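You operate a simulated robot arm through the tools that you are given. There is no shell and no other tool. Be economical: measure what you need, move in short steps, check, and stop when the job is done.

The job below is to be done with a simulated two-armed robot. You get a single attempt, and the scene is never put back.

TASK
Pick up the brown bin with one hand, pass it to the other hand and put it on the top of the grey table. Set down upright: brown bin.

Only the result counts: the job must be done as asked and must still hold three seconds after the hand-in. Knocking over, shifting, dropping, spilling or breaking anything else fails it.

THE ROBOT
Two 7-joint arms with two-finger grippers on one trunk, on a base that drives. Base frame: it is fixed to the floor where the robot stands at the start and does not move with it; the origin is under the middle of the robot, x ahead of it, y to its left, z up; the surface under the hand at the start is at about z = 0.9. Readings come in m, rad, newtons and seconds.
The left shoulder is at the start at [0.078, 0.151, 0.963], the right one opposite. With the tool pointing down near the work surface each hand reaches from about 0.1 to 0.76 m from the robot's upright axis, wherever it stands, measured 20 degrees to its own side. Places, roughly: top of the grey table [-0.3, 4, 0.8]. Payload 2.54 kg a hand.
Tool frame (each hand has its own): the origin (TCP) lies between the finger pads and is the grasp point; the fingertips stand 0.03 m ahead of it; z points along the fingers, y is the line along which they close. The gripper opens to 0.116 m. The gripper's body begins 0.095 m behind the TCP.
Orientation is that of the tool frame in the base frame, as a unit quaternion [w, x, y, z]. With the fingers straight down and closing along the base's y, the tool's x points along the base's -x, its y along +y and its z along -z.

THE INTERFACE
- The arms move only by the tool drive_tool. It takes "left_steps", "right_steps" or both (then of equal length, played together; a hand with none holds still); each is a list of rows, each a list of 3 entries, a list of its own where there are three numbers: the shift along the tool's x, y, z in units of 40 mm (1.0 is 40 mm), then the turn, a rotation vector about the tool's x, y, z in units of 8 degrees (1.0 is 8 degrees), then the opening, from 0 (shut) to 1 (fully open). In form: [[[dx, dy, dz], [rx, ry, rz], gripper], ...]. A call has 1 to 10 rows; each row shifts and turns the commanded pose from where the row before left it, along the tool's axes as they then stand. A call with a number of a shift or a turn outside -1 to 1 is refused whole. A row lasts 0.2 s, in which the tool goes at most 0.05 m and 0.15 rad; a call with a longer step from one row to the next is refused whole, and so is a gripper value outside its range. Where a pose cannot be reached the arm comes as near as it can. A force on the tool above 40 N (or 10 N above the force at the start of the call, whichever is more), or a blocked arm, ends the call early, and 0.2 s more pass. Each finger travels about 0.072 m/s and halts on what it meets, pressing with about 35 N; the grip force reading is that of the motor and also rises with nothing between the fingers. The clock runs only during rows and for 0.2 s after the last one: add rows that do not move to give the fingers time. It gives the time, the measured TCP pose, the force on the tool (base axes), the opening and the grip force at its end, in the units of the frame above (readings bear some noise), with the torque about the TCP (base axes, N m) and any sound that the robot's microphone picked up.
- Cameras (640 x 400 px; columns grow to the right, rows downward): "scene" is now at [0.1552, -0.0123, 1.1398]; the picture's right is [-0.14, -0.99, 0.00], its down [0.02, -0.00, -1.00] and it looks along [0.99, -0.14, 0.02] (base axes); focal length 221 px, centre (320, 200). "left" rides on the left gripper at [0.069, 0.015, -0.122] in its tool frame; the picture's right is [-0.22, 0.98, 0.00], its down [-0.83, -0.18, -0.53] and it looks along [-0.52, -0.11, 0.85] (tool axes); focal length 251 px, centre (320, 200). "right" rides on the right gripper at [0.069, -0.015, -0.122] in its tool frame; the picture's right is [0.21, 0.98, 0.00], its down [-0.83, 0.18, -0.53] and it looks along [-0.52, 0.12, 0.85] (tool axes); focal length 251 px, centre (320, 200). There is no depth. A picture from a camera that has moved, and an enlarged one, comes with that camera's place and axes in the base frame and with its lens.
- snapshot(camera): a new picture of that camera. It takes no simulated time.
- lift_body(by): slides the trunk up (or, below 0, down) by that many m; the arms and the scene camera ride with it, the base frame stays. It gives what a move gives, with no picture.
- steer(legs): drives the robot by 1 to 6 legs, each [ahead, left, turn to the left] in m, m and rad, along the robot's own axes; the way and the turn of a leg run together, so that a leg with both is an arc; at most 1.5 m and 3.142 rad a leg. The arms and the cameras ride along, it lands a little off, and it stops where it bumps. It gives what a move gives.
- pan_tilt(pan, tilt): turns the head with the scene camera to pan (to the left, within 1.396 rad either way) and tilt (down, from -0.506 to 1.204), counted from straight ahead of the robot. It gives what a move gives.
- inspect(camera, box): a new picture of the part [left, top, right, bottom] of that camera's present view, enlarged. It takes no simulated time.
- close_job(): hands the job in; it is judged then, once.

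Work in short steps. Places have to be worked out from the pictures, the camera data and where the tool is seen: move nearer, look again, correct. Check each grasp and each placing, and mend what went wrong. You have 120 turns and 100 pictures in all, those below and enlarged ones among them. Open the grippers and draw the arms clear of the work before you hand the job in, unless the task says otherwise; then end with one line.

The tools are called after "Request:" as a command line: name --argument value ..., lists and objects as JSON in quotes. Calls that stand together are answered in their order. drive_tool: Moves the arms, as the interface text tells. Its arguments: {"type":"object","properties":{"left_steps":{"type":"array","items":{"type":"array"}},"right_steps":{"type":"array","items":{"type":"array"}}},"required":[]} The other tools are called the same way: lift_body (by) slides the trunk up or down; steer (legs) drives the base; pan_tilt (pan, tilt) turns the head that bears the scene camera; snapshot (camera) takes a picture; inspect (camera, box) takes an enlarged picture of a part of a camera's view; close_job () hands the job in.

At the start:

```text
clock: 0.0
left_eef_pos: [0.4592, 0.1458, 1.208]
left_orientation: [-0.001, 0.0, 1.0, -0.002]
left_wrist_force: [0.2, -0.1, 0.7]
left_ft_torque: [0.03, -0.01, 0.0]
left_width: 0.1161
left_finger_force: 0.1
right_eef_pos: [0.4124, -0.2502, 1.0869]
right_orientation: [0.001, 0.001, 1.0, -0.001]
right_wrist_force: [0.8, 0.7, -0.5]
right_ft_torque: [-0.04, -0.02, 0.02]
right_width: 0.1159
right_finger_force: 0.0
trunk travel left (down, up): [-0.2, 0.089]
robot x, y, heading: [0.0016, -0.001, -0.001]
head pan, tilt: [-0.143, -0.019]
```

scene: 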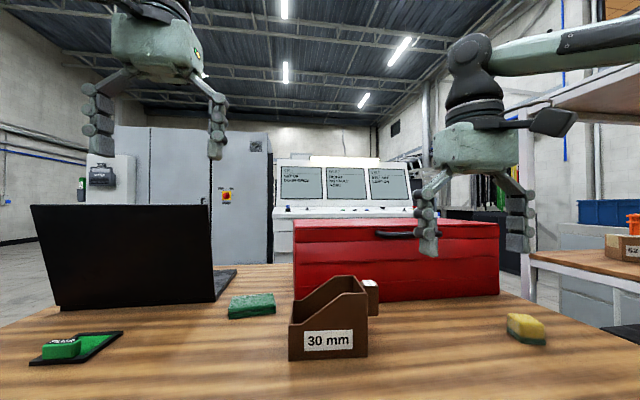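
right: 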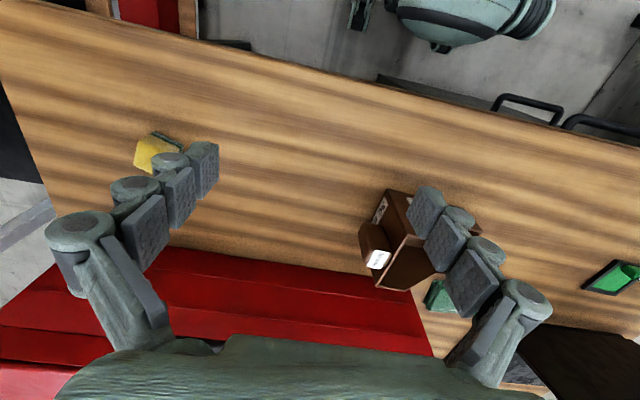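
left: 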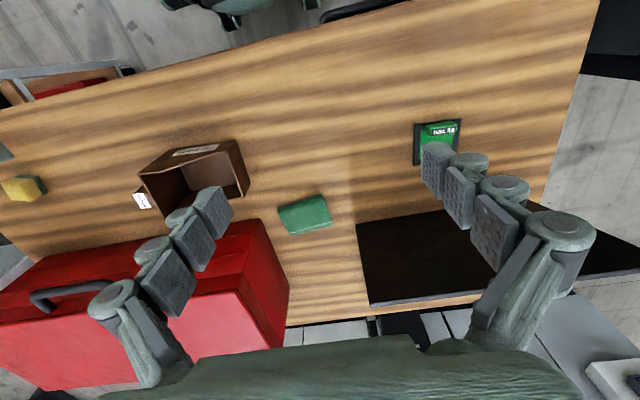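

I'll look more closely at the bin by tilting the head toward it.

Request:
pan_tilt --pan -0.1 --tilt 0.6

Request:
snapshot --camera "scene"

Request:
inspect --camera "left" --box '[80, 110, 300, 250]'

```text
clock: 1.0
left_eef_pos: [0.4594, 0.146, 1.2071]
left_orientation: [0.001, -0.001, 1.0, 0.0]
left_wrist_force: [0.2, -0.7, -0.7]
left_ft_torque: [-0.01, 0.01, 0.01]
left_width: 0.1161
left_finger_force: 0.1
right_eef_pos: [0.412, -0.2495, 1.086]
right_orientation: [0.0, 0.001, 1.0, 0.0]
right_wrist_force: [1.2, 0.0, -0.3]
right_ft_torque: [0.03, -0.01, 0.02]
right_width: 0.1159
right_finger_force: 0.0
trunk travel left (down, up): [-0.2, 0.089]
robot x, y, heading: [0.002, 0.0032, -0.004]
head pan, tilt: [-0.099, 0.6]
```

```text
96 pictures are left
camera scene: at [0.1546, -0.0084, 1.083], right [-0.1, -1.0, 0.0], down [-0.56, 0.06, -0.83], along [0.82, -0.08, -0.56], focal length 221 px, centre (320, 200)
```

scene: 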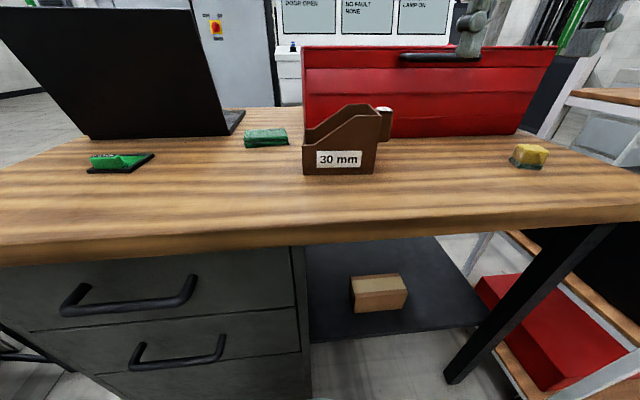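

```text
2.86 times, centred on (190, 180) of left
camera zoom: at [0.3881, 0.1615, 1.3301], right [0.21, 0.98, 0.0], down [0.83, -0.18, 0.53], along [0.52, -0.12, -0.85], focal length 718 px, centre (691, 257)
```

zoom: 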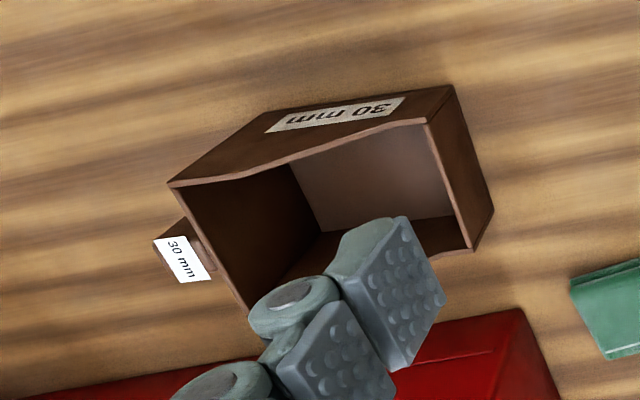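

The table top is at z≈0.90. The bin spans x≈0.50–0.59 and y≈-0.01 to -0.14, yawed about -5°, with its low end (0.05 m) at left and its tall end (0.09 m) at right. I'll pick it with the left hand, tilted from the low side and closing across x. First I rotate the left tool up high.

Request:
drive_tool --left_steps '[[[0, 0, 0], [0, 0, 1], 1], [[0, 0, 0], [0, 0, 1], 1], [[0, 0, 0], [0, 0, 1], 1], [[0, 0, 0], [0, 0, 1], 1], [[0, 0, 0], [0, 0, 1], 1], [[0, 0, 0], [0, 0, 1], 1], [[0, 0, 0], [0, 0, 1], 1], [[0, 0, 0], [0, 0, 1], 1], [[0, 0, 0], [0, 0, 1], 1], [[0, 0, 0], [0, 0, 1], 1]]'

Request:
drive_tool --left_steps '[[[0, 0, 0], [0, 0, 1], 1], [[0, 0, 0], [0, 0, 0.94], 1], [[0, 0, 0], [0, -1, 0], 1], [[0, 0, 0], [0, -1, 0], 1], [[0, 0, 0], [0, -1, 0], 1], [[0, 0, 0], [0, -1, 0], 1], [[0, 0, 0], [0, -0.375, 0], 1]]'

Request:
snapshot --camera "left"

```text
clock: 3.2
left_eef_pos: [0.3552, 0.0661, 1.0803]
left_orientation: [0.001, 0.642, 0.767, 0.0]
left_wrist_force: [-0.9, -0.3, 0.4]
left_ft_torque: [-0.01, 0.01, -0.02]
left_width: 0.116
left_finger_force: 0.0
left hand out of reach, approached as far as the arm can: row 4, 5, 6, 7, 8, 9, 10
right_eef_pos: [0.411, -0.2512, 1.0867]
right_orientation: [0.0, 0.001, 1.0, 0.0]
right_wrist_force: [-0.5, 0.1, -0.4]
right_ft_torque: [0.0, 0.01, -0.01]
right_width: 0.116
right_finger_force: 0.1
trunk travel left (down, up): [-0.2, 0.089]
robot x, y, heading: [-0.0006, 0.0007, -0.003]
head pan, tilt: [-0.099, 0.6]
```

```text
clock: 4.8
left_eef_pos: [0.3083, 0.0422, 1.0509]
left_orientation: [0.203, 0.705, 0.641, -0.224]
left_wrist_force: [-0.1, 1.2, -0.7]
left_ft_torque: [-0.03, 0.02, -0.03]
left_width: 0.1161
left_finger_force: 0.0
left hand out of reach, approached as far as the arm can: row 1, 2
right_eef_pos: [0.4117, -0.2501, 1.0857]
right_orientation: [0.0, 0.001, 1.0, 0.001]
right_wrist_force: [-0.2, 0.4, -0.1]
right_ft_torque: [0.0, 0.0, -0.01]
right_width: 0.1164
right_finger_force: 0.0
trunk travel left (down, up): [-0.2, 0.089]
robot x, y, heading: [-0.0002, -0.0009, -0.003]
head pan, tilt: [-0.099, 0.6]
```

```text
94 pictures are left
camera left: at [0.334, 0.1667, 1.1105], right [0.96, -0.27, 0.12], down [-0.22, -0.35, 0.91], along [-0.2, -0.9, -0.39], focal length 251 px, centre (320, 200)
```

left: 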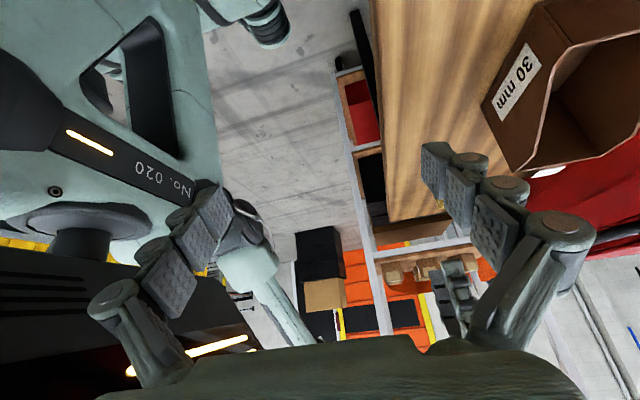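

The yaw was out of reach up there, but the final orientation came out as wanted at (0.308, 0.042, 1.05). I now move toward the pre-grasp point (0.553, 0.037, 1.06).

Request:
drive_tool --left_steps '[[[0, 1, 0], [0, 0, 0], 1], [[0, 1, 0], [0, 0, 0], 1], [[0, 1, 0], [0, 0, 0], 1], [[0.2, 1, 0], [0, 0, 0], 1], [[0.2, 1, -0.2], [0, 0, 0], 1], [[0.1, 1, -0.2], [0, 0, 0], 1], [[0, 0, 0], [0, 0, 0], 1]]'

Request:
snapshot --camera "left"

Request:
snapshot --camera "scene"

```text
clock: 6.4
left_eef_pos: [0.3637, 0.0028, 1.063]
left_orientation: [0.208, 0.706, 0.641, -0.218]
left_wrist_force: [-0.2, 0.1, -0.9]
left_ft_torque: [0.01, 0.01, -0.01]
left_width: 0.1158
left_finger_force: 0.1
left hand out of reach, approached as far as the arm can: row 2, 3, 4, 5, 6
right_eef_pos: [0.4046, -0.2507, 1.0891]
right_orientation: [0.004, 0.001, 1.0, 0.001]
right_wrist_force: [0.5, -0.2, 0.0]
right_ft_torque: [-0.02, -0.03, 0.0]
right_width: 0.1161
right_finger_force: 0.1
trunk travel left (down, up): [-0.2, 0.089]
robot x, y, heading: [0.0003, -0.0051, 0.001]
head pan, tilt: [-0.099, 0.6]
```

```text
93 pictures are left
camera left: at [0.3874, 0.1269, 1.1238], right [0.96, -0.26, 0.14], down [-0.23, -0.35, 0.91], along [-0.19, -0.9, -0.39], focal length 251 px, centre (320, 200)
```

left: 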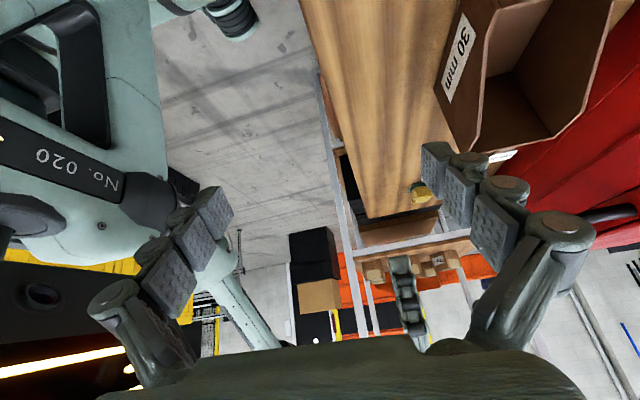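

```text
92 pictures are left
camera scene: at [0.1478, -0.0085, 1.0839], right [-0.1, -0.99, 0.0], down [-0.56, 0.06, -0.83], along [0.83, -0.08, -0.56], focal length 221 px, centre (320, 200)
```

scene: 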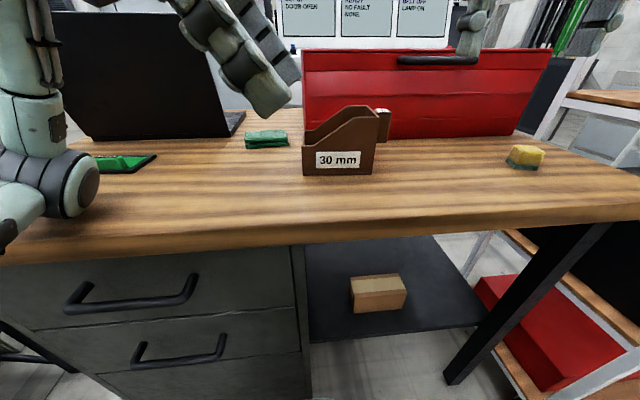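

Closing across x with the left arm can't reach that far. New plan: the left hand stays near its natural vertical pose and pinches the low left wall (closing along y). I then lift the bin and yaw it in the air so the right hand can grip across it. I undo the tilt and yaw first.

Request:
drive_tool --left_steps '[[[0, 0, 0], [0, 1, 0], 1], [[0, 0, 0], [0, 1, 0], 1], [[0, 0, 0], [0, 1, 0], 1], [[0, 0, 0], [0, 1, 0], 1], [[0, 0, 0], [0, 0.375, 0], 1], [[0, 0, 0], [0, 0, -1], 1], [[0, 0, 0], [0, 0, -1], 1], [[0, 0, 0], [0, 0, -1], 1], [[0, 0, 0], [0, 0, -1], 1], [[0, 0, 0], [0, 0, -1], 1]]'

Request:
drive_tool --left_steps '[[[0, 0, 0], [0, 0, -1], 1], [[0, 0, 0], [0, 0, -1], 1], [[0, 0, 0], [0, 0, -1], 1], [[0, 0, 0], [0, 0, -1], 1], [[0, 0, 0], [0, 0, -1], 1], [[0, 0, 0], [0, 0, -1], 1], [[0, 0, 0], [0, 0, -0.25], 1], [[0, 0, 0], [0, 0, 0], 1]]'

```text
clock: 8.6
left_eef_pos: [0.3294, -0.0079, 1.0459]
left_orientation: [0.001, 0.464, 0.886, -0.001]
left_wrist_force: [0.4, 0.5, 0.3]
left_ft_torque: [-0.03, -0.01, -0.01]
left_width: 0.1159
left_finger_force: 0.0
left hand out of reach, approached as far as the arm can: row 1, 2, 3, 4, 5
right_eef_pos: [0.4108, -0.2499, 1.0864]
right_orientation: [0.0, 0.0, 1.0, 0.0]
right_wrist_force: [0.0, 0.5, 0.4]
right_ft_torque: [-0.01, 0.01, 0.05]
right_width: 0.116
right_finger_force: 0.1
trunk travel left (down, up): [-0.2, 0.089]
robot x, y, heading: [0.0006, 0.0029, 0.002]
head pan, tilt: [-0.099, 0.6]
```

```text
clock: 10.4
left_eef_pos: [0.3298, -0.007, 1.0443]
left_orientation: [0.001, 0.047, 0.999, -0.001]
left_wrist_force: [0.2, 0.0, 0.7]
left_ft_torque: [0.04, -0.03, 0.01]
left_width: 0.1162
left_finger_force: 0.1
right_eef_pos: [0.4129, -0.2501, 1.0857]
right_orientation: [0.001, 0.002, 1.0, 0.0]
right_wrist_force: [0.8, -0.1, 0.0]
right_ft_torque: [0.03, -0.01, -0.02]
right_width: 0.1157
right_finger_force: 0.1
trunk travel left (down, up): [-0.2, 0.089]
robot x, y, heading: [0.0002, -0.0005, -0.003]
head pan, tilt: [-0.099, 0.6]
```

The left hand is vertical at (0.330, -0.007, 1.044). I move it forward above the low wall, whose centre is about (0.545, -0.018), and look.

Request:
drive_tool --left_steps '[[[-0.9, 0, 0], [0, 0, 0], 1], [[-0.9, 0, 0], [0, 0, 0], 1], [[-0.9, 0.1, 0], [0, 0, 0], 1], [[-0.9, 0.1, 0], [0, 0, 0], 1], [[-0.9, 0, 0], [0, 0, 0], 1], [[-0.9, 0, 0], [0, 0, 0], 1], [[0, 0, 0], [0, 0, 0], 1]]'

Request:
snapshot --camera "left"

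Request:
snapshot --camera "scene"

```text
clock: 12.0
left_eef_pos: [0.5432, -0.0195, 1.0453]
left_orientation: [0.002, 0.048, 0.999, 0.0]
left_wrist_force: [0.6, 0.5, -0.4]
left_ft_torque: [0.03, -0.01, -0.01]
left_width: 0.1157
left_finger_force: 0.0
right_eef_pos: [0.4118, -0.2509, 1.087]
right_orientation: [0.001, 0.002, 1.0, 0.0]
right_wrist_force: [0.0, 0.4, 0.2]
right_ft_torque: [-0.03, -0.01, 0.06]
right_width: 0.1161
right_finger_force: 0.2
trunk travel left (down, up): [-0.2, 0.089]
robot x, y, heading: [-0.0008, 0.0028, -0.001]
head pan, tilt: [-0.099, 0.6]
```

```text
91 pictures are left
camera left: at [0.4755, 0.0016, 1.1671], right [0.31, 0.95, 0.0], down [0.8, -0.26, 0.53], along [0.51, -0.16, -0.84], focal length 251 px, centre (320, 200)
```

left: 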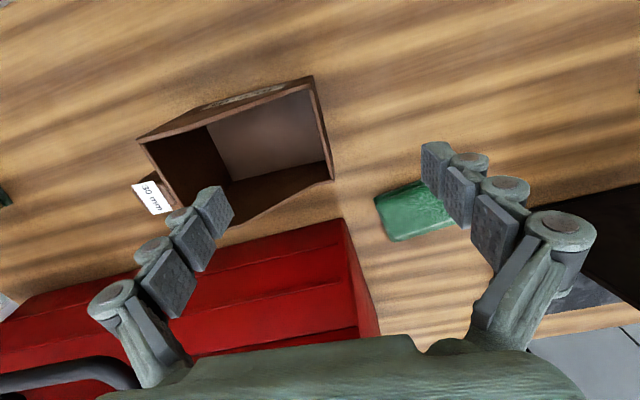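

```text
90 pictures are left
camera scene: at [0.1545, -0.0083, 1.0829], right [-0.1, -1.0, 0.0], down [-0.56, 0.06, -0.83], along [0.82, -0.08, -0.56], focal length 221 px, centre (320, 200)
```

scene: 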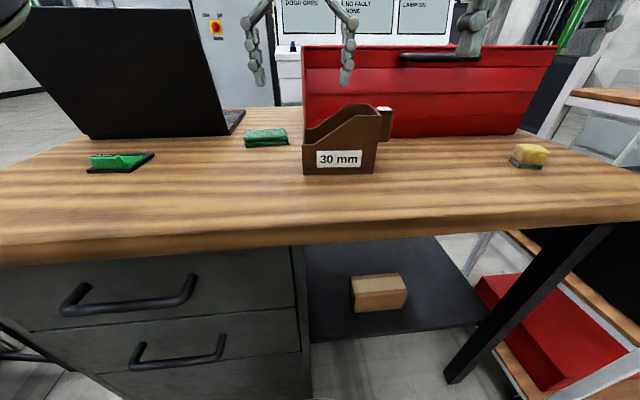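

The low wall centre measures about (0.543, -0.016) with its top at z≈0.948, well between the fingers. I descend to TCP z≈0.94.

Request:
drive_tool --left_steps '[[[0, 0.1, 0.6], [0, 0, 0], 1], [[0, 0, 0.6], [0, 0, 0], 1], [[0, 0, 0.6], [0, 0, 0], 1], [[0, 0, 0.5], [0, 0, 0], 1], [[0, 0, 0.3], [0, 0, 0], 1], [[0, 0, 0], [0, 0, 0], 1]]'

Request:
snapshot --camera "left"

Request:
inspect --camera "scene" --box '[200, 60, 440, 210]'

```text
clock: 13.4
left_eef_pos: [0.5438, -0.0173, 0.9424]
left_orientation: [0.0, 0.046, 0.999, 0.0]
left_wrist_force: [-0.2, -1.0, -0.2]
left_ft_torque: [-0.05, -0.02, 0.01]
left_width: 0.116
left_finger_force: 0.0
right_eef_pos: [0.4111, -0.2495, 1.087]
right_orientation: [0.0, 0.001, 1.0, -0.001]
right_wrist_force: [-0.5, 0.9, 0.2]
right_ft_torque: [-0.01, 0.0, 0.04]
right_width: 0.116
right_finger_force: 0.0
trunk travel left (down, up): [-0.2, 0.089]
robot x, y, heading: [0.001, 0.0009, -0.003]
head pan, tilt: [-0.099, 0.6]
```

```text
89 pictures are left
camera left: at [0.4752, 0.0047, 1.0629], right [0.31, 0.95, 0.0], down [0.8, -0.26, 0.53], along [0.51, -0.16, -0.84], focal length 251 px, centre (320, 200)
```

left: 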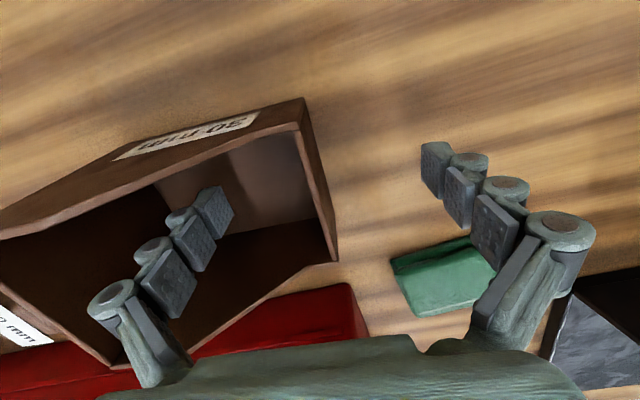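

```text
2.67 times, centred on (320, 135) of scene
camera zoom: at [0.1545, -0.0084, 1.0829], right [-0.1, -1.0, 0.0], down [-0.56, 0.06, -0.83], along [0.82, -0.08, -0.56], focal length 590 px, centre (320, 373)
```

zoom: 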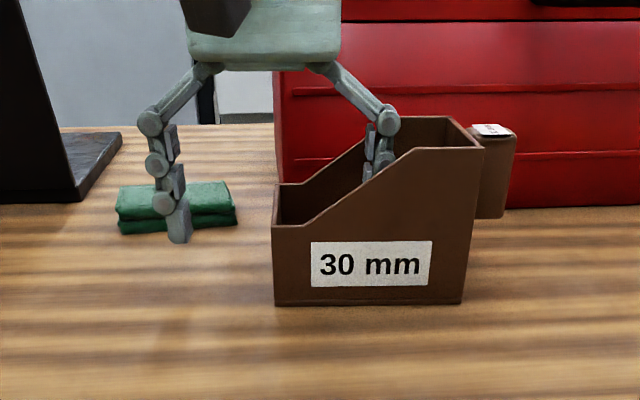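

The inner finger is inside the bin and the outer one is outside, clear of everything. I close on the low wall.

Request:
drive_tool --left_steps '[[[0, 0, 0], [0, 0, 0], 0], [[0, 0, 0], [0, 0, 0], 0], [[0, 0, 0], [0, 0, 0], 0], [[0, 0, 0], [0, 0, 0], 0], [[0, 0, 0], [0, 0, 0], 0], [[0, 0, 0], [0, 0, 0], 0], [[0, 0, 0], [0, 0, 0], 0]]'

Request:
inspect --camera "scene" --box '[200, 60, 440, 210]'

```text
clock: 15.0
left_eef_pos: [0.5432, -0.0166, 0.9418]
left_orientation: [0.0, 0.047, 0.999, -0.001]
left_wrist_force: [0.4, -0.5, 0.2]
left_ft_torque: [-0.02, -0.07, 0.03]
left_width: 0.0058
left_finger_force: 32.1
right_eef_pos: [0.4114, -0.2508, 1.0863]
right_orientation: [0.001, 0.001, 1.0, 0.0]
right_wrist_force: [-0.4, -0.7, 0.3]
right_ft_torque: [0.02, -0.03, 0.0]
right_width: 0.116
right_finger_force: 0.0
trunk travel left (down, up): [-0.2, 0.089]
robot x, y, heading: [0.0003, 0.0012, 0.001]
head pan, tilt: [-0.099, 0.6]
```

```text
2.67 times, centred on (320, 135) of scene
camera zoom: at [0.1546, -0.0084, 1.0829], right [-0.1, -1.0, 0.0], down [-0.56, 0.06, -0.83], along [0.82, -0.08, -0.56], focal length 590 px, centre (320, 373)
```

zoom: 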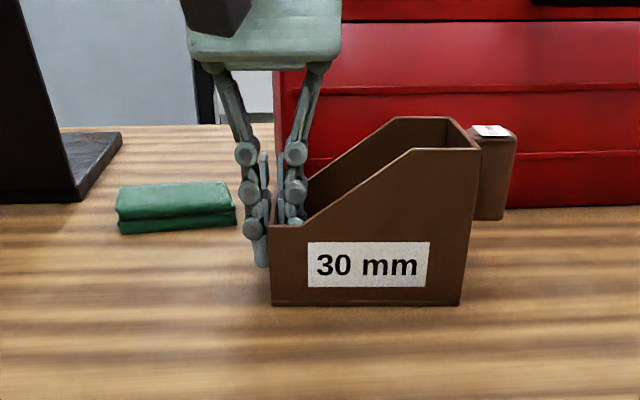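

The left hand grips the 6 mm wall firmly at 32 N. I lift straight up.

Request:
drive_tool --left_steps '[[[0, 0, -0.3], [0, 0, 0], 0], [[0, 0, -0.6], [0, 0, 0], 0], [[0, 0, -0.8], [0, 0, 0], 0], [[0, 0, -0.8], [0, 0, 0], 0], [[0, 0, -0.8], [0, 0, 0], 0], [[0, 0, -0.5], [0, 0, 0], 0], [[0, 0, 0], [0, 0, 0], 0]]'

Request:
snapshot --camera "scene"

Request:
snapshot --camera "right"

Request:
snapshot --camera "left"

```text
clock: 16.6
left_eef_pos: [0.5445, -0.0168, 1.0934]
left_orientation: [0.001, 0.048, 0.999, -0.001]
left_wrist_force: [0.2, 0.3, -1.5]
left_ft_torque: [0.12, 0.03, 0.01]
left_width: 0.0062
left_finger_force: 32.3
right_eef_pos: [0.4112, -0.2508, 1.087]
right_orientation: [-0.001, 0.001, 1.0, 0.0]
right_wrist_force: [-0.3, 0.2, -0.2]
right_ft_torque: [-0.03, 0.05, -0.03]
right_width: 0.116
right_finger_force: 0.2
trunk travel left (down, up): [-0.2, 0.089]
robot x, y, heading: [-0.0019, 0.0011, 0.001]
head pan, tilt: [-0.099, 0.6]
```

```text
86 pictures are left
camera scene: at [0.1547, -0.0084, 1.0828], right [-0.1, -1.0, 0.0], down [-0.56, 0.06, -0.82], along [0.82, -0.08, -0.57], focal length 221 px, centre (320, 200)
```

scene: 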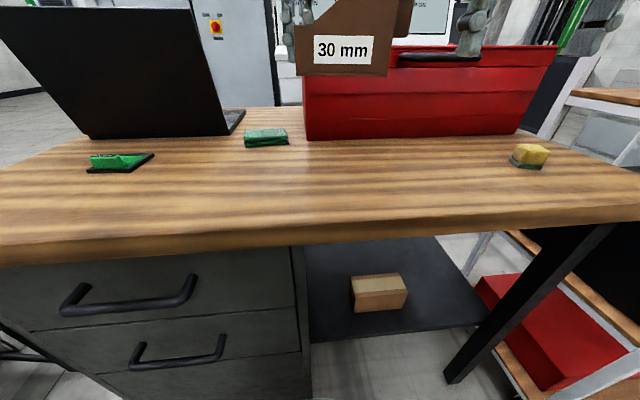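

```text
85 pictures are left
camera right: at [0.342, -0.2658, 1.2082], right [-0.21, 0.98, 0.0], down [0.83, 0.18, 0.53], along [0.52, 0.11, -0.85], focal length 251 px, centre (320, 200)
```

right: 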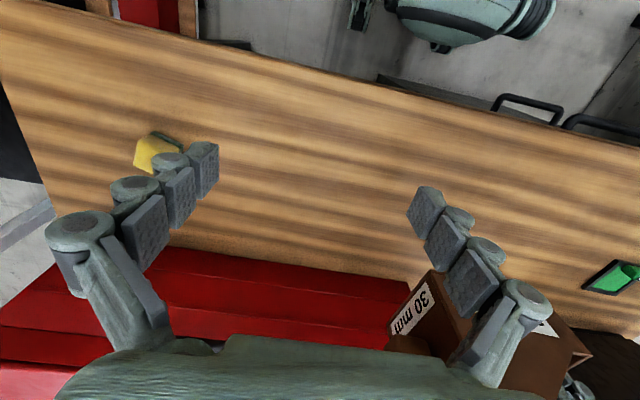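

```text
84 pictures are left
camera left: at [0.4747, 0.0051, 1.215], right [0.31, 0.95, 0.0], down [0.8, -0.26, 0.53], along [0.51, -0.17, -0.85], focal length 251 px, centre (320, 200)
```

left: 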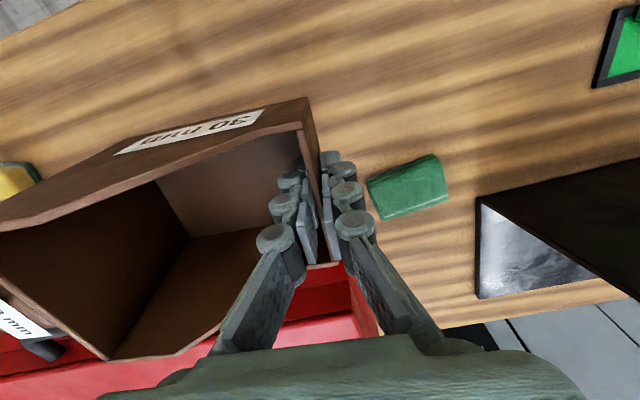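

The bin came up cleanly and is light. Next I bring the left hand in to about (0.48, 0.06, 1.03) and yaw it 30° clockwise, while the right hand moves aside to make room.

Request:
drive_tool --left_steps '[[[0.5, 0.6, 0.3], [0, 0, 0], 0], [[0.5, 0.7, 0.4], [0, 0, 0], 0], [[0.5, 0.7, 0.4], [0, 0, 0], 0], [[0.3, 0, 0.3], [0, 0, 0.75], 0], [[0, 0, 0], [0, 0, 1], 0], [[0, 0, 0], [0, 0, 1], 0], [[0, 0, 0], [0, 0, 1], 0], [[0, 0, 0], [0, 0, 0], 0]]' --right_steps '[[[0, -0.8, 0], [0, 0, 0], 1], [[0, -0.8, 0], [0, 0, 0], 1], [[0, -0.8, 0], [0, 0, 0], 1], [[0, 0, 0], [0, 0, 0], 1], [[0, 0, 0], [0, 0, 0], 1], [[0, 0, 0], [0, 0, 0], 1], [[0, 0, 0], [0, 0, 0], 1], [[0, 0, 0], [0, 0, 0], 1]]'

Request:
snapshot --camera "scene"

Request:
snapshot --camera "right"

```text
clock: 18.4
left_eef_pos: [0.4805, 0.0687, 1.0358]
left_orientation: [0.0, 0.305, 0.952, 0.0]
left_wrist_force: [0.2, -0.5, -1.8]
left_ft_torque: [0.1, -0.06, 0.01]
left_width: 0.0058
left_finger_force: 32.1
right_eef_pos: [0.4113, -0.3462, 1.0863]
right_orientation: [0.0, 0.001, 1.0, 0.0]
right_wrist_force: [-0.6, -0.3, 0.5]
right_ft_torque: [0.01, -0.01, -0.03]
right_width: 0.1159
right_finger_force: 0.0
trunk travel left (down, up): [-0.2, 0.089]
robot x, y, heading: [0.0001, -0.0012, -0.007]
head pan, tilt: [-0.099, 0.6]
```

```text
83 pictures are left
camera scene: at [0.1546, -0.0084, 1.0829], right [-0.1, -1.0, 0.0], down [-0.56, 0.06, -0.83], along [0.82, -0.08, -0.57], focal length 221 px, centre (320, 200)
```

scene: 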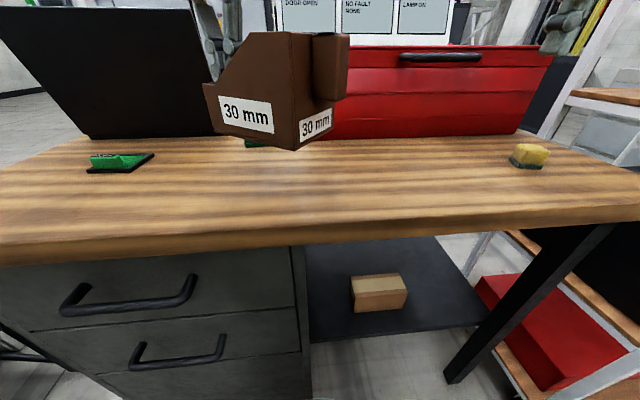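

```text
82 pictures are left
camera right: at [0.3411, -0.3612, 1.2089], right [-0.21, 0.98, 0.0], down [0.83, 0.18, 0.53], along [0.52, 0.11, -0.85], focal length 251 px, centre (320, 200)
```

right: 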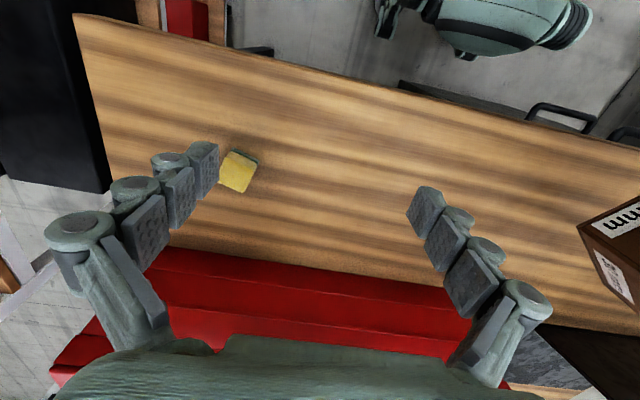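

I level the head a bit and get a closer look at the handle block.

Request:
pan_tilt --pan -0.1 --tilt 0.15

Request:
inspect --camera "scene" --box '[160, 80, 480, 280]'

```text
clock: 19.3
left_eef_pos: [0.4808, 0.0694, 1.0366]
left_orientation: [0.001, 0.305, 0.952, -0.001]
left_wrist_force: [0.4, 0.4, -1.3]
left_ft_torque: [0.1, -0.08, 0.03]
left_width: 0.0061
left_finger_force: 32.2
right_eef_pos: [0.4111, -0.3453, 1.0877]
right_orientation: [0.0, 0.001, 1.0, 0.0]
right_wrist_force: [-0.2, -0.4, 0.0]
right_ft_torque: [0.02, -0.01, -0.04]
right_width: 0.1159
right_finger_force: 0.0
trunk travel left (down, up): [-0.2, 0.089]
robot x, y, heading: [0.0021, -0.0001, 0.001]
head pan, tilt: [-0.099, 0.15]
```

```text
2.00 times, centred on (320, 180) of scene
camera zoom: at [0.159, -0.0088, 1.1243], right [-0.1, -1.0, 0.0], down [-0.15, 0.01, -0.99], along [0.98, -0.1, -0.15], focal length 442 px, centre (320, 240)
```

zoom: 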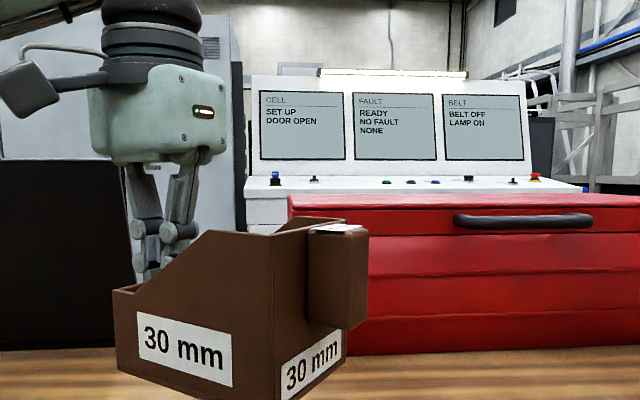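

The handle block is fixed to the upper tall wall. I'll grip the tall end of the body with the right hand, closing across the short side and tilted 25° outward so it clears the left hand. I lower the left hand 5 cm and pre-orient the right hand off to the side.

Request:
drive_tool --left_steps '[[[0, 0, 0.3], [0, 0, 0], 0], [[0, 0, 0.5], [0, 0, 0], 0], [[0, 0, 0.4], [0, 0, 0], 0], [[0, 0, 0], [0, 0, 0], 0], [[0, 0, 0], [0, 0, 0], 0], [[0, 0, 0], [0, 0, 0], 0], [[0, 0, 0], [0, 0, 0], 0], [[0, 0, 0], [0, 0, 0], 0], [[0, 0, 0], [0, 0, 0], 0], [[0, 0, 0], [0, 0, 0], 0]]' --right_steps '[[[0, 0, 0], [0, 0, -1], 1], [[0, 0, 0], [0, 0, -1], 1], [[0, 0, 0], [0, 0, -1], 1], [[0, 0, 0], [0, 0, -1], 1], [[0, 0, 0], [0, 0, -1], 1], [[0, 0, 0], [0, 0, -1], 1], [[0, 0, 0], [0, 0, -0.81], 1], [[0, 0, 0], [0, -1, 0], 1], [[0, 0, 0], [0, -1, 0], 1], [[0, 0, 0], [0, -1, 0], 1]]'

```text
clock: 21.5
left_eef_pos: [0.4823, 0.0693, 0.9887]
left_orientation: [0.001, 0.305, 0.952, 0.0]
left_wrist_force: [-1.2, -0.7, -1.5]
left_ft_torque: [0.13, -0.07, -0.01]
left_width: 0.0058
left_finger_force: 32.2
right_eef_pos: [0.4116, -0.3462, 1.0871]
right_orientation: [0.186, -0.448, 0.869, 0.096]
right_wrist_force: [0.0, -0.1, -0.4]
right_ft_torque: [0.01, 0.03, 0.03]
right_width: 0.1158
right_finger_force: 0.1
trunk travel left (down, up): [-0.2, 0.089]
robot x, y, heading: [0.0014, 0.0022, 0.001]
head pan, tilt: [-0.099, 0.15]
```

Right orientation achieved with no reach trouble. I move it to the pre-grasp point above the tall end, raising it first.

Request:
drive_tool --right_steps '[[[-0.28, 0, -0.62], [0, 0, 0], 1], [[-0.27, 0, -0.61], [0, 0, 0], 1], [[-0.707, 0.657, 0.396], [0, 0, 0], 1], [[-0.707, 0.657, 0.396], [0, 0, 0], 1], [[-0.707, 0.657, 0.396], [0, 0, 0], 1], [[-0.707, 0.657, 0.396], [0, 0, 0], 1], [[-0.707, 0.657, 0.396], [0, 0, 0], 1], [[-0.707, 0.657, 0.396], [0, 0, 0], 1], [[-0.707, 0.657, 0.396], [0, 0, 0], 1], [[0, 0, 0], [0, 0, 0], 1]]'

Request:
snapshot --camera "scene"

Request:
snapshot --camera "right"

```text
clock: 23.7
left_eef_pos: [0.4808, 0.0693, 0.9879]
left_orientation: [0.001, 0.305, 0.952, -0.001]
left_wrist_force: [0.0, -0.2, -2.1]
left_ft_torque: [0.08, -0.07, -0.02]
left_width: 0.0057
left_finger_force: 32.6
right_eef_pos: [0.3934, -0.0535, 1.1196]
right_orientation: [0.186, -0.448, 0.869, 0.096]
right_wrist_force: [-0.4, 0.5, 1.0]
right_ft_torque: [0.01, 0.02, -0.01]
right_width: 0.1159
right_finger_force: 0.0
trunk travel left (down, up): [-0.2, 0.089]
robot x, y, heading: [-0.0006, 0.0029, -0.001]
head pan, tilt: [-0.099, 0.15]
```

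```text
80 pictures are left
camera scene: at [0.1589, -0.0089, 1.1243], right [-0.1, -0.99, 0.0], down [-0.15, 0.01, -0.99], along [0.98, -0.1, -0.15], focal length 221 px, centre (320, 200)
```

scene: 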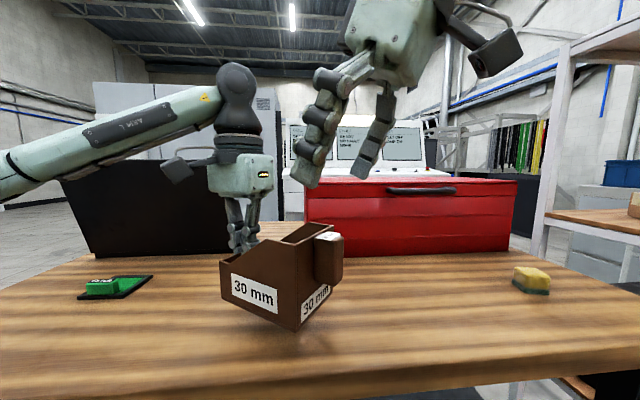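

```text
79 pictures are left
camera right: at [0.3388, -0.1547, 1.2038], right [-0.91, 0.41, -0.09], down [0.16, 0.54, 0.82], along [0.38, 0.73, -0.56], focal length 251 px, centre (320, 200)
```

right: 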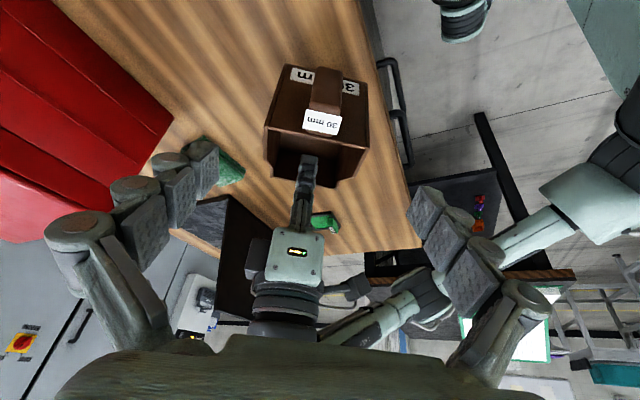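

The fingers are centred on the bin. I advance 0.13 m along the tool axis to straddle the tall end.

Request:
drive_tool --right_steps '[[[0, 0, 0.7], [0, 0, 0], 1], [[0, 0, 0.7], [0, 0, 0], 1], [[0, 0, 0.7], [0, 0, 0], 1], [[0, 0, 0.6], [0, 0, 0], 1], [[0, 0, 0.5], [0, 0, 0], 1], [[0, 0, 0], [0, 0, 0], 1]]'

Request:
snapshot --camera "scene"

Request:
snapshot --camera "right"

```text
clock: 25.1
left_eef_pos: [0.4812, 0.0701, 0.9883]
left_orientation: [0.0, 0.304, 0.953, -0.001]
left_wrist_force: [0.7, 0.0, -1.4]
left_ft_torque: [0.15, -0.08, -0.01]
left_width: 0.0059
left_finger_force: 32.2
right_eef_pos: [0.4239, -0.0129, 1.0039]
right_orientation: [0.186, -0.447, 0.87, 0.095]
right_wrist_force: [0.6, 0.4, 0.3]
right_ft_torque: [-0.01, -0.02, -0.02]
right_width: 0.1159
right_finger_force: 0.0
trunk travel left (down, up): [-0.2, 0.089]
robot x, y, heading: [-0.0011, -0.0026, 0.001]
head pan, tilt: [-0.099, 0.15]
```

```text
78 pictures are left
camera scene: at [0.1589, -0.0088, 1.1244], right [-0.1, -1.0, 0.0], down [-0.15, 0.01, -0.99], along [0.98, -0.1, -0.15], focal length 221 px, centre (320, 200)
```

scene: 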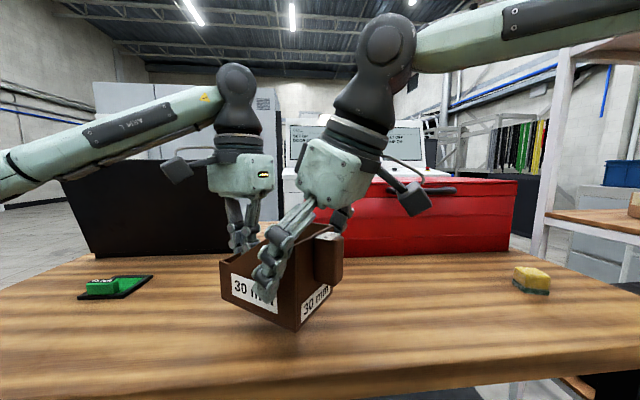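

```text
77 pictures are left
camera right: at [0.3699, -0.1131, 1.0866], right [-0.91, 0.41, -0.09], down [0.16, 0.54, 0.82], along [0.38, 0.73, -0.56], focal length 251 px, centre (320, 200)
```

right: 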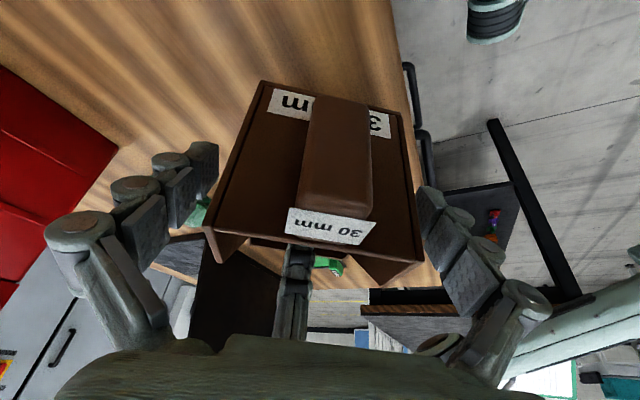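

The fingers straddle the tall end with no contact force. I close the right hand while the left keeps holding.

Request:
drive_tool --right_steps '[[[0, 0, 0], [0, 0, 0], 0.8], [[0, 0, 0], [0, 0, 0], 0.7], [[0, 0, 0], [0, 0, 0], 0.4], [[0, 0, 0], [0, 0, 0], 0], [[0, 0, 0], [0, 0, 0], 0], [[0, 0, 0], [0, 0, 0], 0]]'

Request:
snapshot --camera "right"

```text
clock: 26.5
left_eef_pos: [0.4811, 0.0694, 0.9885]
left_orientation: [0.0, 0.304, 0.953, 0.0]
left_wrist_force: [-2.6, 7.3, -4.7]
left_ft_torque: [0.33, 0.07, -0.1]
left_width: 0.0059
left_finger_force: 31.5
right_eef_pos: [0.4239, -0.0121, 1.0028]
right_orientation: [0.186, -0.447, 0.87, 0.096]
right_wrist_force: [2.8, -7.4, 2.7]
right_ft_torque: [-0.18, -0.33, -0.5]
right_width: 0.0891
right_finger_force: 35.0
trunk travel left (down, up): [-0.2, 0.089]
robot x, y, heading: [-0.0018, -0.0002, 0.001]
head pan, tilt: [-0.099, 0.15]
```

```text
76 pictures are left
camera right: at [0.3701, -0.1134, 1.0869], right [-0.91, 0.41, -0.09], down [0.16, 0.54, 0.82], along [0.39, 0.73, -0.56], focal length 251 px, centre (320, 200)
```

right: 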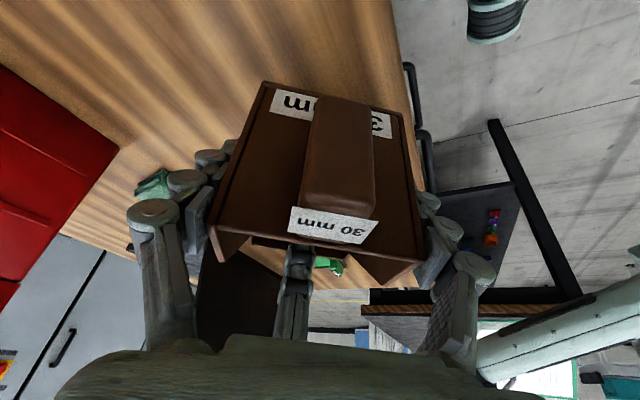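

Firm right grip: 35 N at 0.089 m. I open the left hand partially and withdraw it straight up, then out to the left.

Request:
drive_tool --left_steps '[[[0, 0, 0], [0, 0, 0], 0.2], [[0, 0, 0], [0, 0, 0], 0.35], [[0, 0, 0], [0, 0, 0], 0.35], [[0, 0, -0.5], [0, 0, 0], 0.35], [[0, 0, -0.8], [0, 0, 0], 0.35], [[0, 0, -0.8], [0, 0, 0], 0.35], [[0, 0, -0.6], [0, 0, 0], 0.35], [[0, 0, 0], [0, 0, 0], 0.35]]'

Request:
snapshot --camera "scene"

```text
clock: 28.3
left_eef_pos: [0.4799, 0.0704, 1.0963]
left_orientation: [0.001, 0.305, 0.952, 0.0]
left_wrist_force: [0.3, -0.1, -0.1]
left_ft_torque: [-0.01, -0.02, 0.01]
left_width: 0.0406
left_finger_force: 0.2
right_eef_pos: [0.4246, -0.0134, 1.0027]
right_orientation: [0.185, -0.447, 0.87, 0.095]
right_wrist_force: [0.7, -0.3, 0.2]
right_ft_torque: [-0.03, 0.03, 0.02]
right_width: 0.0889
right_finger_force: 33.9
trunk travel left (down, up): [-0.2, 0.089]
robot x, y, heading: [0.0003, 0.0011, -0.003]
head pan, tilt: [-0.099, 0.15]
```

```text
75 pictures are left
camera scene: at [0.159, -0.0088, 1.1243], right [-0.1, -1.0, 0.0], down [-0.15, 0.01, -0.99], along [0.98, -0.1, -0.15], focal length 221 px, centre (320, 200)
```

scene: 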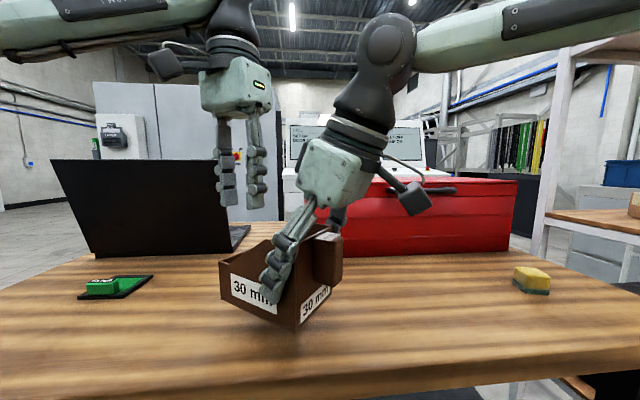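

The handover worked; the right hand holds the bin alone. I raise it 0.1 m and tuck the left arm back.

Request:
drive_tool --left_steps '[[[0.6, 0, 0], [0, 0, 0], 0.35], [[0.8, 0, 0], [0, 0, 0], 0.35], [[0.8, 0, 0], [0, 0, 0], 0.35], [[0.8, 0, 0], [0, 0, 0], 0.35], [[0, 0, 0], [0, 0, 0], 0.35]]' --right_steps '[[[-0.2, 0, -0.45], [0, 0, 0], 0], [[-0.27, 0, -0.61], [0, 0, 0], 0], [[-0.27, 0, -0.61], [0, 0, 0], 0], [[-0.27, 0, -0.61], [0, 0, 0], 0], [[0, 0, 0], [0, 0, 0], 0]]'

Request:
pan_tilt --pan 1.39 --tilt 0.15

Request:
snapshot --camera "scene"

Request:
pan_tilt --pan -1.39 --tilt 0.15

Request:
snapshot --camera "scene"

```text
clock: 29.5
left_eef_pos: [0.3823, 0.1392, 1.0963]
left_orientation: [0.001, 0.305, 0.952, 0.0]
left_wrist_force: [0.2, -0.1, -0.7]
left_ft_torque: [0.0, -0.02, 0.0]
left_width: 0.0405
left_finger_force: 0.1
right_eef_pos: [0.4234, -0.0123, 1.1039]
right_orientation: [0.185, -0.447, 0.87, 0.095]
right_wrist_force: [-1.1, -0.4, -2.3]
right_ft_torque: [-0.02, 0.01, 0.0]
right_width: 0.0891
right_finger_force: 34.9
trunk travel left (down, up): [-0.2, 0.089]
robot x, y, heading: [0.0034, 0.0007, 0.002]
head pan, tilt: [-0.099, 0.15]
```

```text
clock: 31.1
left_eef_pos: [0.3829, 0.1393, 1.0962]
left_orientation: [0.001, 0.305, 0.952, -0.001]
left_wrist_force: [0.4, 0.4, -0.4]
left_ft_torque: [-0.01, 0.02, 0.0]
left_width: 0.0409
left_finger_force: 0.1
right_eef_pos: [0.4223, -0.0117, 1.1026]
right_orientation: [0.185, -0.447, 0.87, 0.095]
right_wrist_force: [-0.4, -0.4, -1.0]
right_ft_torque: [-0.01, 0.0, 0.01]
right_width: 0.0893
right_finger_force: 34.6
trunk travel left (down, up): [-0.2, 0.089]
robot x, y, heading: [0.0016, 0.0011, 0.0]
head pan, tilt: [1.389, 0.15]
```

```text
74 pictures are left
camera scene: at [0.0835, 0.0916, 1.1243], right [0.98, -0.18, 0.0], down [-0.03, -0.15, -0.99], along [0.18, 0.97, -0.15], focal length 221 px, centre (320, 200)
```

scene: 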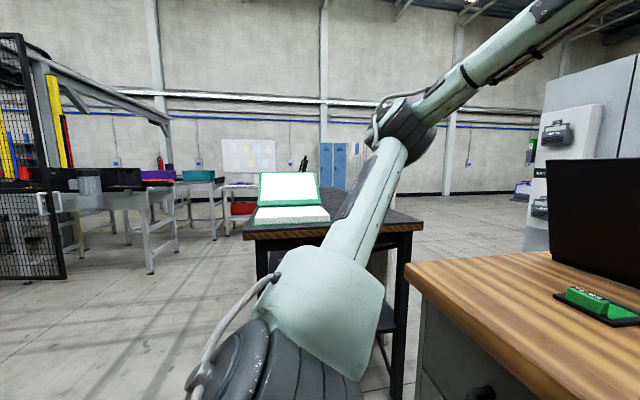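

```text
clock: 33.5
left_eef_pos: [0.3833, 0.1389, 1.0959]
left_orientation: [0.0, 0.306, 0.952, -0.001]
left_wrist_force: [-0.5, -0.1, 0.5]
left_ft_torque: [0.0, 0.01, 0.0]
left_width: 0.0404
left_finger_force: 0.1
right_eef_pos: [0.4222, -0.0119, 1.1023]
right_orientation: [0.185, -0.447, 0.87, 0.095]
right_wrist_force: [-0.3, -0.1, -2.0]
right_ft_torque: [0.02, 0.02, -0.01]
right_width: 0.089
right_finger_force: 35.1
trunk travel left (down, up): [-0.2, 0.089]
robot x, y, heading: [0.0023, 0.0015, 0.001]
head pan, tilt: [-1.389, 0.15]
```

```text
73 pictures are left
camera scene: at [0.0835, -0.0908, 1.1243], right [-0.98, -0.18, 0.0], down [-0.03, 0.15, -0.99], along [0.18, -0.97, -0.15], focal length 221 px, centre (320, 200)
```

scene: 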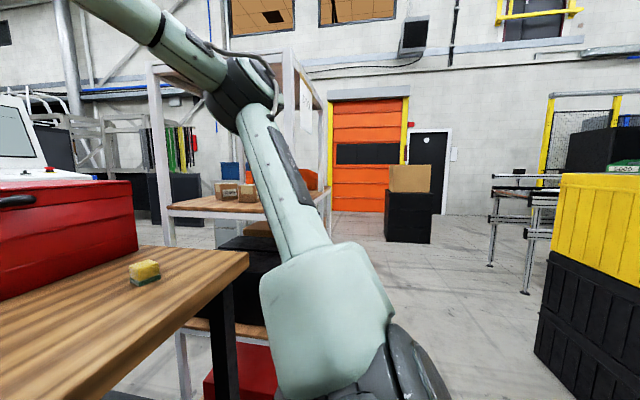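

The right hand holds the bin. To the left I see a dark table with a white and green item nearby, and other tables farther off near the stated place. I back away from the workbench slowly, then turn left and look.

Request:
steer --legs '[[-0.5, 0, 0]]'

Request:
pan_tilt --pan 1.39 --tilt 0.15

Request:
snapshot --camera "scene"

```text
clock: 36.4
left_eef_pos: [-0.104, 0.1406, 1.0952]
left_orientation: [0.001, 0.301, 0.954, -0.002]
left_wrist_force: [-0.3, 0.1, 0.2]
left_ft_torque: [0.0, -0.02, -0.02]
left_width: 0.0407
left_finger_force: 0.0
right_eef_pos: [-0.0632, -0.0102, 1.1028]
right_orientation: [0.185, -0.45, 0.868, 0.095]
right_wrist_force: [-0.1, -0.3, -1.8]
right_ft_torque: [-0.04, 0.0, 0.02]
right_width: 0.0889
right_finger_force: 35.3
trunk travel left (down, up): [-0.2, 0.089]
robot x, y, heading: [-0.4872, -0.0039, 0.002]
head pan, tilt: [-1.389, 0.15]
```

```text
clock: 38.9
left_eef_pos: [-0.105, 0.1399, 1.0965]
left_orientation: [0.001, 0.301, 0.954, -0.001]
left_wrist_force: [0.4, -0.1, -0.4]
left_ft_torque: [-0.01, -0.02, 0.01]
left_width: 0.0405
left_finger_force: 0.0
right_eef_pos: [-0.0628, -0.0113, 1.1022]
right_orientation: [0.185, -0.45, 0.868, 0.096]
right_wrist_force: [-0.3, -0.9, -1.4]
right_ft_torque: [-0.05, 0.01, -0.03]
right_width: 0.0891
right_finger_force: 34.9
trunk travel left (down, up): [-0.2, 0.089]
robot x, y, heading: [-0.4886, -0.0052, 0.003]
head pan, tilt: [1.389, 0.15]
```

```text
72 pictures are left
camera scene: at [-0.4039, 0.0904, 1.1243], right [0.98, -0.17, 0.0], down [-0.03, -0.15, -0.99], along [0.17, 0.97, -0.15], focal length 221 px, centre (320, 200)
```

scene: 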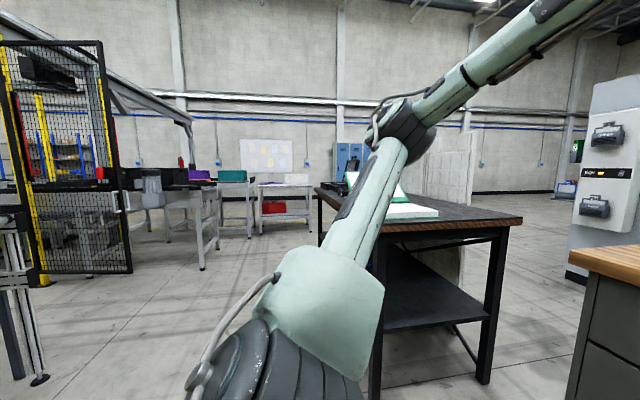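

I turn left 90° in place (clear radius) and zoom in on the candidate table.

Request:
steer --legs '[[0, 0, 1.57]]'

Request:
pan_tilt --pan 0 --tilt 0.15

Request:
snapshot --camera "scene"

```text
clock: 43.2
left_eef_pos: [-0.6305, 0.3792, 1.0965]
left_orientation: [0.001, -0.464, 0.886, 0.0]
left_wrist_force: [0.3, 0.6, -0.2]
left_ft_torque: [-0.01, -0.01, 0.02]
left_width: 0.0405
left_finger_force: 0.1
right_eef_pos: [-0.4793, 0.4217, 1.1028]
right_orientation: [-0.062, 0.933, -0.294, -0.198]
right_wrist_force: [-0.6, 0.5, -2.3]
right_ft_torque: [-0.02, -0.03, 0.0]
right_width: 0.089
right_finger_force: 35.3
trunk travel left (down, up): [-0.2, 0.089]
robot x, y, heading: [-0.4857, -0.0011, 1.578]
head pan, tilt: [1.389, 0.15]
```

```text
clock: 44.8
left_eef_pos: [-0.6307, 0.3794, 1.097]
left_orientation: [0.0, -0.463, 0.886, -0.001]
left_wrist_force: [-0.8, 0.0, -0.2]
left_ft_torque: [-0.01, 0.03, 0.0]
left_width: 0.0406
left_finger_force: 0.1
right_eef_pos: [-0.4805, 0.4209, 1.1029]
right_orientation: [-0.063, 0.933, -0.294, -0.198]
right_wrist_force: [0.3, 0.2, 0.1]
right_ft_torque: [-0.05, -0.01, 0.05]
right_width: 0.0888
right_finger_force: 35.3
trunk travel left (down, up): [-0.2, 0.089]
robot x, y, heading: [-0.4886, -0.0031, 1.581]
head pan, tilt: [0.0, 0.15]
```

```text
71 pictures are left
camera scene: at [-0.4899, 0.1594, 1.1243], right [1.0, 0.01, 0.0], down [0.0, -0.15, -0.99], along [-0.01, 0.99, -0.15], focal length 221 px, centre (320, 200)
```

scene: 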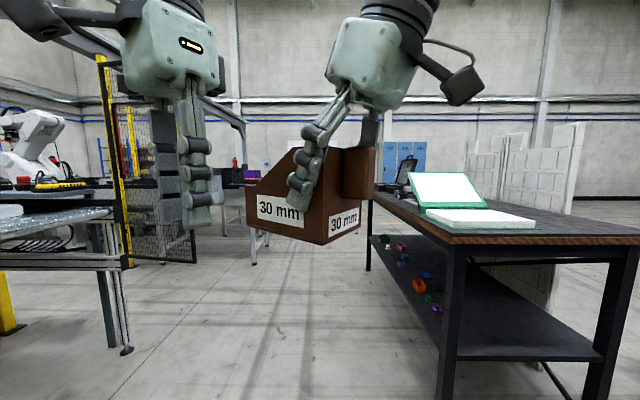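

The passage lies between the conveyor (x≈-1.65) and the dark table edge (x≈0). I shift left 0.3 m, drive 1.5 m ahead and look again.

Request:
steer --legs '[[0, 0.3, 0], [1.5, 0, 0]]'

Request:
snapshot --camera "scene"

```text
clock: 47.7
left_eef_pos: [-0.8935, 0.3754, 1.0973]
left_orientation: [0.0, -0.468, 0.884, -0.001]
left_wrist_force: [-0.6, -1.4, -0.3]
left_ft_torque: [-0.02, 0.01, 0.02]
left_width: 0.0405
left_finger_force: 0.0
right_eef_pos: [-0.743, 0.42, 1.1015]
right_orientation: [-0.06, 0.935, -0.288, -0.198]
right_wrist_force: [-0.3, -0.4, -1.3]
right_ft_torque: [-0.01, 0.0, -0.03]
right_width: 0.0893
right_finger_force: 34.9
trunk travel left (down, up): [-0.2, 0.089]
robot x, y, heading: [-0.7433, -0.004, 1.594]
head pan, tilt: [0.0, 0.15]
stopped in leg 1: the robot was blocked; the commanded pose is now the measured one
```

```text
70 pictures are left
camera scene: at [-0.751, 0.1574, 1.1243], right [1.0, 0.02, 0.0], down [0.0, -0.15, -0.99], along [-0.02, 0.99, -0.15], focal length 221 px, centre (320, 200)
```

scene: 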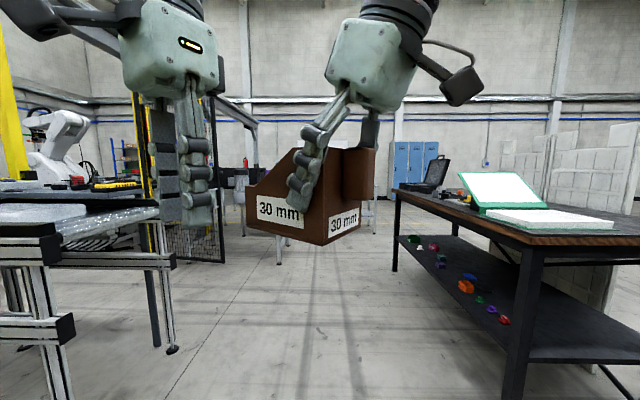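

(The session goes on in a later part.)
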